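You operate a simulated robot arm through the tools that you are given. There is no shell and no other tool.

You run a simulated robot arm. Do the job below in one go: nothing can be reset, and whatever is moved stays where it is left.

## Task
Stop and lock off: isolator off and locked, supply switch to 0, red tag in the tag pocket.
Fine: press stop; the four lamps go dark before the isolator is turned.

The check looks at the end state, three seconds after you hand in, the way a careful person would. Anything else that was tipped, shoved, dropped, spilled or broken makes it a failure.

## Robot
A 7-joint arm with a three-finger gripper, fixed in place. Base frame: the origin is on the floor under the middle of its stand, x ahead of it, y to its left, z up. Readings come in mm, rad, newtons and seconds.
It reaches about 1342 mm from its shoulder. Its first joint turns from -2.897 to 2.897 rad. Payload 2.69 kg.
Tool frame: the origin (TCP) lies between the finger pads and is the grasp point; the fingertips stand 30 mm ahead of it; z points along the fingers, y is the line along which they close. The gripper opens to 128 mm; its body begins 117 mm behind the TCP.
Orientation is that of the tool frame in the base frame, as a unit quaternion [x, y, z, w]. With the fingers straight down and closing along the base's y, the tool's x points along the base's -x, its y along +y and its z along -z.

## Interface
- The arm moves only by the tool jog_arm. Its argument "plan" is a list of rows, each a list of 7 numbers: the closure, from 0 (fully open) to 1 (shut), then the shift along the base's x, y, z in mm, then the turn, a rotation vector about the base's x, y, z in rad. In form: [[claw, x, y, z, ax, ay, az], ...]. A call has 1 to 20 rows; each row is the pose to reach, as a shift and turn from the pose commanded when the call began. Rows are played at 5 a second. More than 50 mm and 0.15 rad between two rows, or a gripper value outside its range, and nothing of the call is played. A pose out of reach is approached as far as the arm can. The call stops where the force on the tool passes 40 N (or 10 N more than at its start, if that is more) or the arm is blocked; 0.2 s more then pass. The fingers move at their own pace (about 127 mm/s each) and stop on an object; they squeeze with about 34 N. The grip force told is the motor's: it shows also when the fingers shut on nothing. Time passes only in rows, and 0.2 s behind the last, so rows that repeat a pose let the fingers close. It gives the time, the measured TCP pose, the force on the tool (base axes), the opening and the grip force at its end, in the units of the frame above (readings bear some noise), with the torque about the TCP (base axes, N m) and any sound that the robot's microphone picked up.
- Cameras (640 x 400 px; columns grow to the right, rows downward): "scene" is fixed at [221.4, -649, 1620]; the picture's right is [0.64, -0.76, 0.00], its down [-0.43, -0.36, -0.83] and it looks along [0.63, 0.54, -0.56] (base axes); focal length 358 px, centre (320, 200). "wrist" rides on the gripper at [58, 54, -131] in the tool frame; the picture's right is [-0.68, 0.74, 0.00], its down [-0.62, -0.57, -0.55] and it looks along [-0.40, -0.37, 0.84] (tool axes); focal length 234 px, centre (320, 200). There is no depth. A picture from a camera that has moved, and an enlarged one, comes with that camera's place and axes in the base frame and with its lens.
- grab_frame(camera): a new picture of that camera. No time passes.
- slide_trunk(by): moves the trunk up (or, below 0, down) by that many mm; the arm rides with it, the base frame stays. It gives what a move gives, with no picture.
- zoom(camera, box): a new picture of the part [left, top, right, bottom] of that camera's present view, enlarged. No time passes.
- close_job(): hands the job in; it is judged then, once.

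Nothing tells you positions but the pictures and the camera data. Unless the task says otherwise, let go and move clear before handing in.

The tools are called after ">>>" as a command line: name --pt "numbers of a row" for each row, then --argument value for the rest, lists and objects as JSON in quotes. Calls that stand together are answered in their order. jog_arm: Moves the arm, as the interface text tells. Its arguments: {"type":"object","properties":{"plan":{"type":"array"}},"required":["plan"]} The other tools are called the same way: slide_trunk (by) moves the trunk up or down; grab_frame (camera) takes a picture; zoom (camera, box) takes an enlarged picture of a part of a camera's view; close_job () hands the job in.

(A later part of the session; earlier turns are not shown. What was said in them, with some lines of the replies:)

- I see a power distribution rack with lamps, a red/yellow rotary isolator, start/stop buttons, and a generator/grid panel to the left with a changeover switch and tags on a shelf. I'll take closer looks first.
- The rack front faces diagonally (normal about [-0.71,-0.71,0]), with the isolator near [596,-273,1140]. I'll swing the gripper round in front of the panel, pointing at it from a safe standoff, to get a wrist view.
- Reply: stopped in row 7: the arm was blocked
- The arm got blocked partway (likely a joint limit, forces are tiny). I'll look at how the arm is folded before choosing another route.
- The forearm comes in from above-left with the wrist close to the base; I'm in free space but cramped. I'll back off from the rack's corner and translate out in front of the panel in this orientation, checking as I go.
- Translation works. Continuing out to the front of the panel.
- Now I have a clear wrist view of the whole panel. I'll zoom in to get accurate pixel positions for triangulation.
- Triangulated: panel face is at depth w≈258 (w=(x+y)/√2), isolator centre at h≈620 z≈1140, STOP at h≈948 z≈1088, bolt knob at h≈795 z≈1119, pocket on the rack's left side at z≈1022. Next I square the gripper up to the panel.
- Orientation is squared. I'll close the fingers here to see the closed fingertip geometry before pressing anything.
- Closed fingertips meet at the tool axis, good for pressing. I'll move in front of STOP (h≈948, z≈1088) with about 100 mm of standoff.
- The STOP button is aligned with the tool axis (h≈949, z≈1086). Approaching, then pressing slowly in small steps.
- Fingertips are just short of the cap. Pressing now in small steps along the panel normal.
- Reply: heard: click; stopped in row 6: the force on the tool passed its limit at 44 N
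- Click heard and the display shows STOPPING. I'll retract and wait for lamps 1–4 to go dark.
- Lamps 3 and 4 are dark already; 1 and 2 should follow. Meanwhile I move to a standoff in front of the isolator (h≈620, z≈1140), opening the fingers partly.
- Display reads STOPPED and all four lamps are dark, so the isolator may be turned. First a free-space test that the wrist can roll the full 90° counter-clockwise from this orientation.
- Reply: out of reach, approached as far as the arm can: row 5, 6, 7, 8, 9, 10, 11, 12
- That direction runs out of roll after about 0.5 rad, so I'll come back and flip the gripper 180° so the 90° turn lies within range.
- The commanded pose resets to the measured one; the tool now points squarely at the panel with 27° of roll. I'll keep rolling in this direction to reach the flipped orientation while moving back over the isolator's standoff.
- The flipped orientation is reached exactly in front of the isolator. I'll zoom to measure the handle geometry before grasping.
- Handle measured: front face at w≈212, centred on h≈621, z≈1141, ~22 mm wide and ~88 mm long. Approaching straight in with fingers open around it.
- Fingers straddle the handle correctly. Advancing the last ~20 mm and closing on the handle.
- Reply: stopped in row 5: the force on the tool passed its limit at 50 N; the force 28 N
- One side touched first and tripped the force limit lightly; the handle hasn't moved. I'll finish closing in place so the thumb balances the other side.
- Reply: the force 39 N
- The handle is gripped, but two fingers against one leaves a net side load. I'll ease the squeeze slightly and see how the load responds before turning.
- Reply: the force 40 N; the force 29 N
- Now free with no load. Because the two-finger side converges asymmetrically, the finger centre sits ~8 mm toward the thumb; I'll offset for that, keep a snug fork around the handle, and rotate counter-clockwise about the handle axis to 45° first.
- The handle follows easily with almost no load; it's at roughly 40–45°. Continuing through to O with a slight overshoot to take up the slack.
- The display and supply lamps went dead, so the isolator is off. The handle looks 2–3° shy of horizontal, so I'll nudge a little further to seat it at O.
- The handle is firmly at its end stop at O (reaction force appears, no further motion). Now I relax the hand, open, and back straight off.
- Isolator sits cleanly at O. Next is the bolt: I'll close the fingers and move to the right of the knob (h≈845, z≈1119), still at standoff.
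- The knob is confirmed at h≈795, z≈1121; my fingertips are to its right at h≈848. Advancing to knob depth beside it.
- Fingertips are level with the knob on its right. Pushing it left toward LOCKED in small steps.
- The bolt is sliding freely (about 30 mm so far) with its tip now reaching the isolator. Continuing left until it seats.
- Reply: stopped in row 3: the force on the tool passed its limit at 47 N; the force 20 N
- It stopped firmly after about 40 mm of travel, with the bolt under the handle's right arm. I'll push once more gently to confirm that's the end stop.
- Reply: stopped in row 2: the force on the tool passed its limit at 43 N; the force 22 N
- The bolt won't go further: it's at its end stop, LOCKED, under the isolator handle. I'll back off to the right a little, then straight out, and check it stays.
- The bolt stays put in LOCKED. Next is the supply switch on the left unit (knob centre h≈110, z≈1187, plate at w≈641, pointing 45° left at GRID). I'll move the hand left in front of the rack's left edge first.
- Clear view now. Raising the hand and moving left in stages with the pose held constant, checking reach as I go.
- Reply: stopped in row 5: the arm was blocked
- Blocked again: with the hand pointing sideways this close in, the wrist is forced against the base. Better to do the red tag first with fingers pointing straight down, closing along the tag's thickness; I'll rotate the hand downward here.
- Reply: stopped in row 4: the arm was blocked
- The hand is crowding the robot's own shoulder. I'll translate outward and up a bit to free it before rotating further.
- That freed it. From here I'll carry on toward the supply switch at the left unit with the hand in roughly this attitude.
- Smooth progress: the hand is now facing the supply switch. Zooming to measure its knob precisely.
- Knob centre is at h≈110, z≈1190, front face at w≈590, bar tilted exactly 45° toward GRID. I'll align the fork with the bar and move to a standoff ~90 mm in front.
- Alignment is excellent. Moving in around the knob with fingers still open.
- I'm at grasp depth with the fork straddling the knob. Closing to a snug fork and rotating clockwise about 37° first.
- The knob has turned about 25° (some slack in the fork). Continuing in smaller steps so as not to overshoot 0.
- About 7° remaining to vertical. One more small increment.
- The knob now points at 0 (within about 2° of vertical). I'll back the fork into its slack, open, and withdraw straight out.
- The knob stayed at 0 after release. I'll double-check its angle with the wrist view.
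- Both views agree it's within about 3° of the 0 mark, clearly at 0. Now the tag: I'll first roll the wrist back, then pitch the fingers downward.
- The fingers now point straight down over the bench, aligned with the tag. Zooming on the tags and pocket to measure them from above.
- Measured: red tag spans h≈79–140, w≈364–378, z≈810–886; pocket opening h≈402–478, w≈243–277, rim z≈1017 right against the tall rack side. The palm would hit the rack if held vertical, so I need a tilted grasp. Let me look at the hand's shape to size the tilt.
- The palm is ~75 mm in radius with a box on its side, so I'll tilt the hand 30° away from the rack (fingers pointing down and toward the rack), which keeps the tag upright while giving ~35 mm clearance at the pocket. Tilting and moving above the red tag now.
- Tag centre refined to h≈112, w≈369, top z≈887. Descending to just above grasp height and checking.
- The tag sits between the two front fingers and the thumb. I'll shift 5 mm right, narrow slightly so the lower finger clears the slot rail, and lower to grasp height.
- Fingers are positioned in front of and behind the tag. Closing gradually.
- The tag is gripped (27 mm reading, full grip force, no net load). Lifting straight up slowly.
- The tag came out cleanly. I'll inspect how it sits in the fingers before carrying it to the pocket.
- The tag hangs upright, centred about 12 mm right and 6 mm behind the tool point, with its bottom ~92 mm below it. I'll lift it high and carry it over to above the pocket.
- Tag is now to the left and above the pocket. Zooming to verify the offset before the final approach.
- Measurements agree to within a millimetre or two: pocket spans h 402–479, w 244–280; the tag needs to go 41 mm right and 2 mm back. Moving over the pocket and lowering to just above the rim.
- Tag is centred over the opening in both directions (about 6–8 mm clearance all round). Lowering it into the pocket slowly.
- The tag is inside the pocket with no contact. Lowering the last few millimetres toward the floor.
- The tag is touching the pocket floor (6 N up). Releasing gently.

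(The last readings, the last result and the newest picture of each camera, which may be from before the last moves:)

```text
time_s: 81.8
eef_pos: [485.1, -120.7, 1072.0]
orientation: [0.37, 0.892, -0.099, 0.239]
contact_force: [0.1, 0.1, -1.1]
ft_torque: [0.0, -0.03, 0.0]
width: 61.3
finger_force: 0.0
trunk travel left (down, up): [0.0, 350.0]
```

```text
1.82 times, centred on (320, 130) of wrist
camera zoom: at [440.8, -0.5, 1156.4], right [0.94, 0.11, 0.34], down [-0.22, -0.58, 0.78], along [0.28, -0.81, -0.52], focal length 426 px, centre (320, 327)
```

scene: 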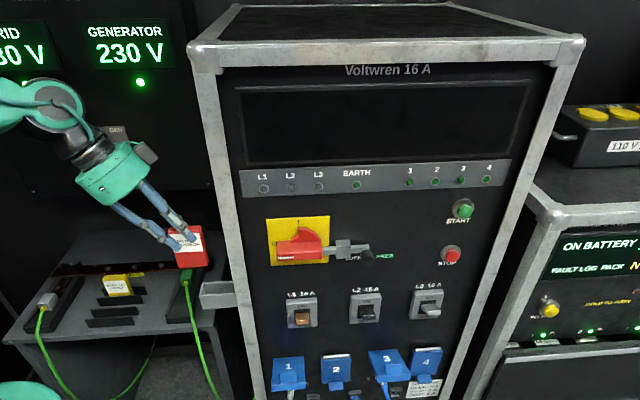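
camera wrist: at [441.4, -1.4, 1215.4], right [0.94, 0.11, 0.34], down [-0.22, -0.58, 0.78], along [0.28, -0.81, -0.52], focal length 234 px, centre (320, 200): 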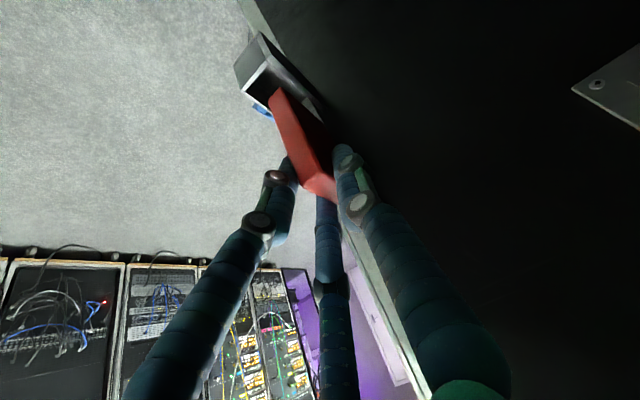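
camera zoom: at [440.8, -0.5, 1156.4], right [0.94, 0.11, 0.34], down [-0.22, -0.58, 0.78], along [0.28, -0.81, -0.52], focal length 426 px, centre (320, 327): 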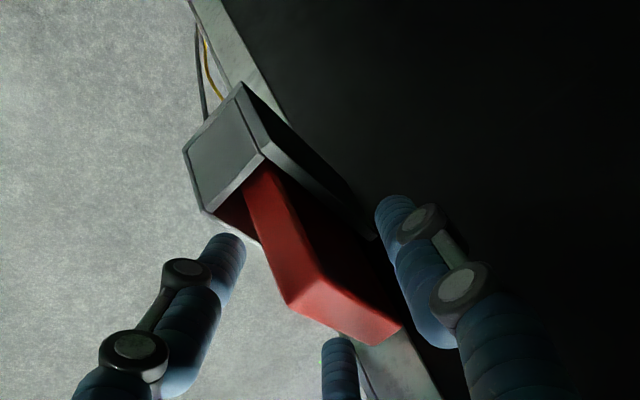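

The tag stands upright in the pocket, released. Withdrawing the hand back along its own axis, up and away from the rack.

>>> jog_arm --pt "0.52 -3.5 3.5 8.7 0 0 0" --pt "0.52 -9 9 22 0 0 0" --pt "0.52 -18 18 44 0 0 0" --pt "0.52 -30 30 74 0 0 0" --pt "0.52 -44 44 108 0 0 0" --pt "0.52 -58 58 142 0 0 0" --pt "0.52 -58 58 142 0 0 0"

>>> grab_frame --camera "scene"

>>> zoom --camera "scene" --box '[160, 235, 260, 315]'

>>> grab_frame --camera "wrist"

```text
time_s: 83.4
eef_pos: [426.4, -59.8, 1214.9]
orientation: [0.37, 0.892, -0.1, 0.239]
contact_force: [-0.8, 0.2, -0.1]
ft_torque: [0.02, -0.02, -0.03]
width: 61.6
finger_force: 0.1
trunk travel left (down, up): [0.0, 350.0]
```

```text
taken
```

scene: 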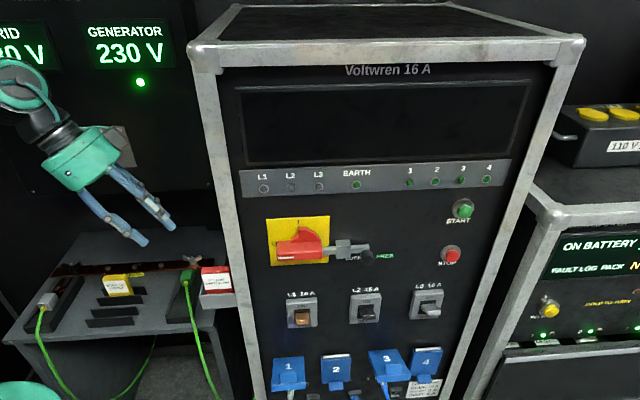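

```text
5.00 times, centred on (210, 275) of scene
camera zoom: at [221.4, -649.0, 1620.0], right [0.64, -0.76, 0.0], down [-0.43, -0.36, -0.83], along [0.63, 0.54, -0.56], focal length 1791 px, centre (870, -175)
```

zoom: 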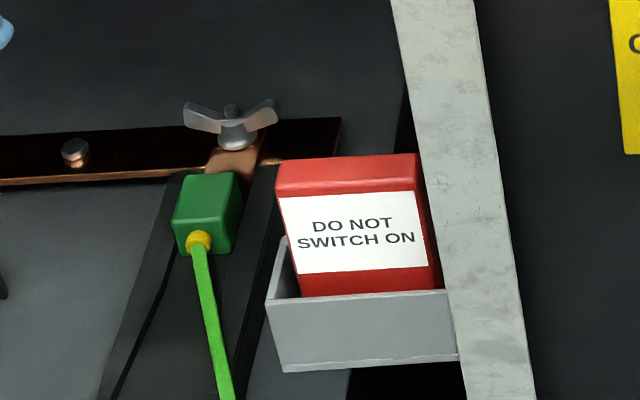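

```text
taken
camera wrist: at [383.1, 59.6, 1299.1], right [0.94, 0.11, 0.34], down [-0.22, -0.58, 0.78], along [0.28, -0.81, -0.52], focal length 234 px, centre (320, 200)
```

wrist: 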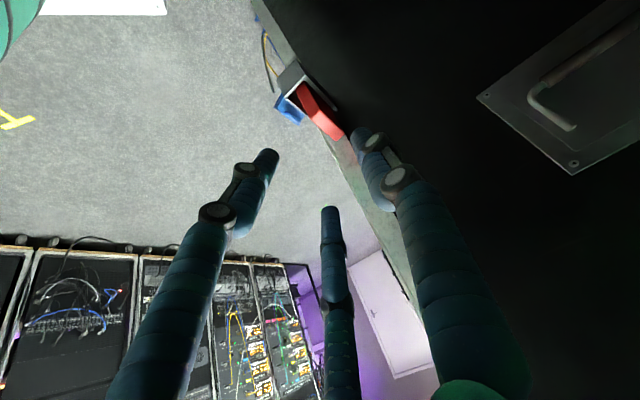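

The red "DO NOT SWITCH ON" tag is seated in the pocket and the hand is clear. I'll move the hand aside and do a full check of every item.

>>> jog_arm --pt "0.52 -22 -8 5 0 0 0" --pt "0.52 -44 -16 10 0 0 0" --pt "0.52 -66 -24 15 0 0 0" --pt "0.52 -88 -32 15 0 0 0" --pt "0.52 -88 -32 15 0 0 0"

>>> grab_frame --camera "scene"

>>> zoom --camera "scene" --box '[80, 120, 140, 170]'

>>> zoom --camera "scene" --box '[240, 150, 520, 290]'

>>> zoom --camera "scene" --box '[0, 225, 260, 385]'

```text
time_s: 84.6
eef_pos: [338.2, -95.3, 1228.0]
orientation: [0.37, 0.892, -0.1, 0.239]
contact_force: [0.1, 0.6, 0.2]
ft_torque: [0.0, -0.03, -0.02]
width: 61.3
finger_force: 0.0
trunk travel left (down, up): [0.0, 350.0]
```

```text
taken
```

scene: 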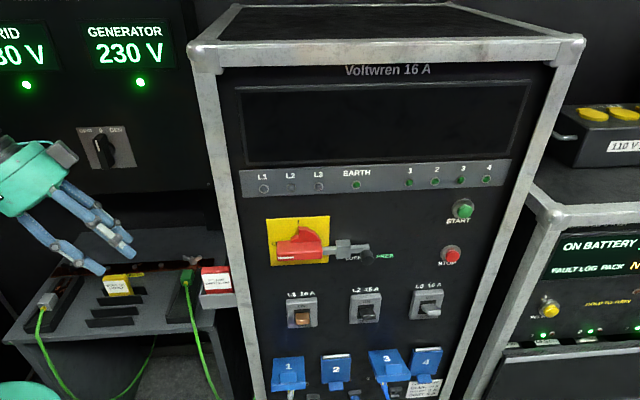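

```text
8.00 times, centred on (110, 145) of scene
camera zoom: at [221.4, -649.0, 1620.0], right [0.64, -0.76, 0.0], down [-0.43, -0.36, -0.83], along [0.63, 0.54, -0.56], focal length 2866 px, centre (2000, 640)
```

zoom: 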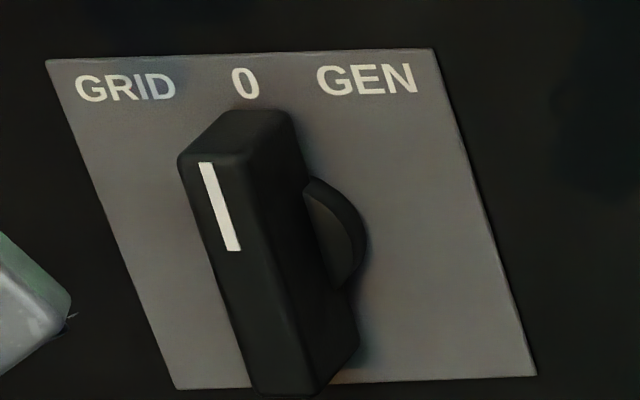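

```text
2.29 times, centred on (380, 220) of scene
camera zoom: at [221.4, -649.0, 1620.0], right [0.64, -0.76, 0.0], down [-0.43, -0.36, -0.83], along [0.63, 0.54, -0.56], focal length 819 px, centre (183, 154)
```

zoom: 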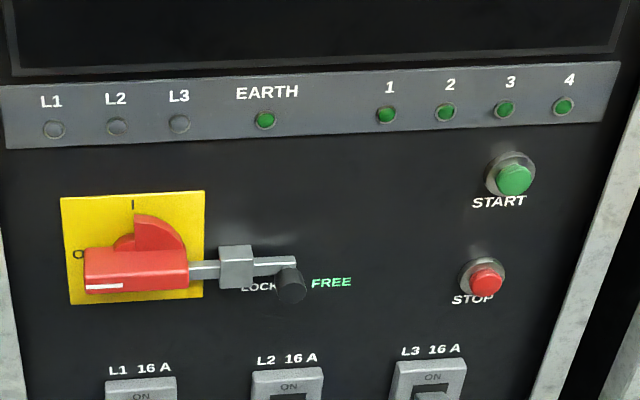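

```text
2.46 times, centred on (130, 305) of scene
camera zoom: at [221.4, -649.0, 1620.0], right [0.64, -0.76, 0.0], down [-0.43, -0.36, -0.83], along [0.63, 0.54, -0.56], focal length 882 px, centre (788, -58)
```

zoom: 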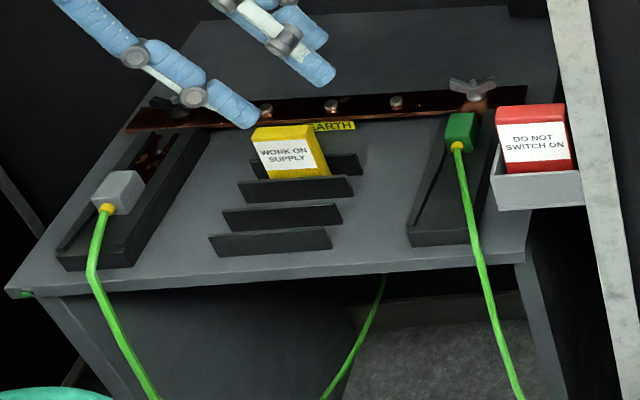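

Everything checks out:
- **STOP:** pressed, and lamps 1–4 went dark before the isolator was turned.
- **Isolator:** at O, with the bolt fully across in LOCKED.
- **Supply switch:** at 0.
- **Red tag:** upright in the pocket. The yellow tag and the plugs haven't moved.

The hand is empty and clear, so I'm handing in.

>>> close_job

```text
The job is handed in.
```

The lock-off is finished and handed in, and the last pictures showed each item in its end state:

- **Stop:** I pressed STOP, the display read STOPPED, and all four lamps were dark before I turned the isolator.
- **Isolator:** It is at O, against its end stop, and the display and supply lamps are dead.
- **Lock:** The bolt slid about 40 mm to a hard stop and stays under the isolator handle. The knob sits partly over the end of the word LOCKED, not on its centre. I took this as full travel because it would not move further when pushed again.
- **Supply switch:** It points at 0, about 3° past vertical toward GEN by my measurement. I left it there because it clearly reads 0.
- **Red tag:** "DO NOT SWITCH ON" stands upright in the pocket on the rack's left side.

The yellow tag and both earth plugs look unmoved. The unit to the right changed from ONLINE to ON BATTERY after the stop, most likely because it lost its feed. The hand is empty and clear of everything.
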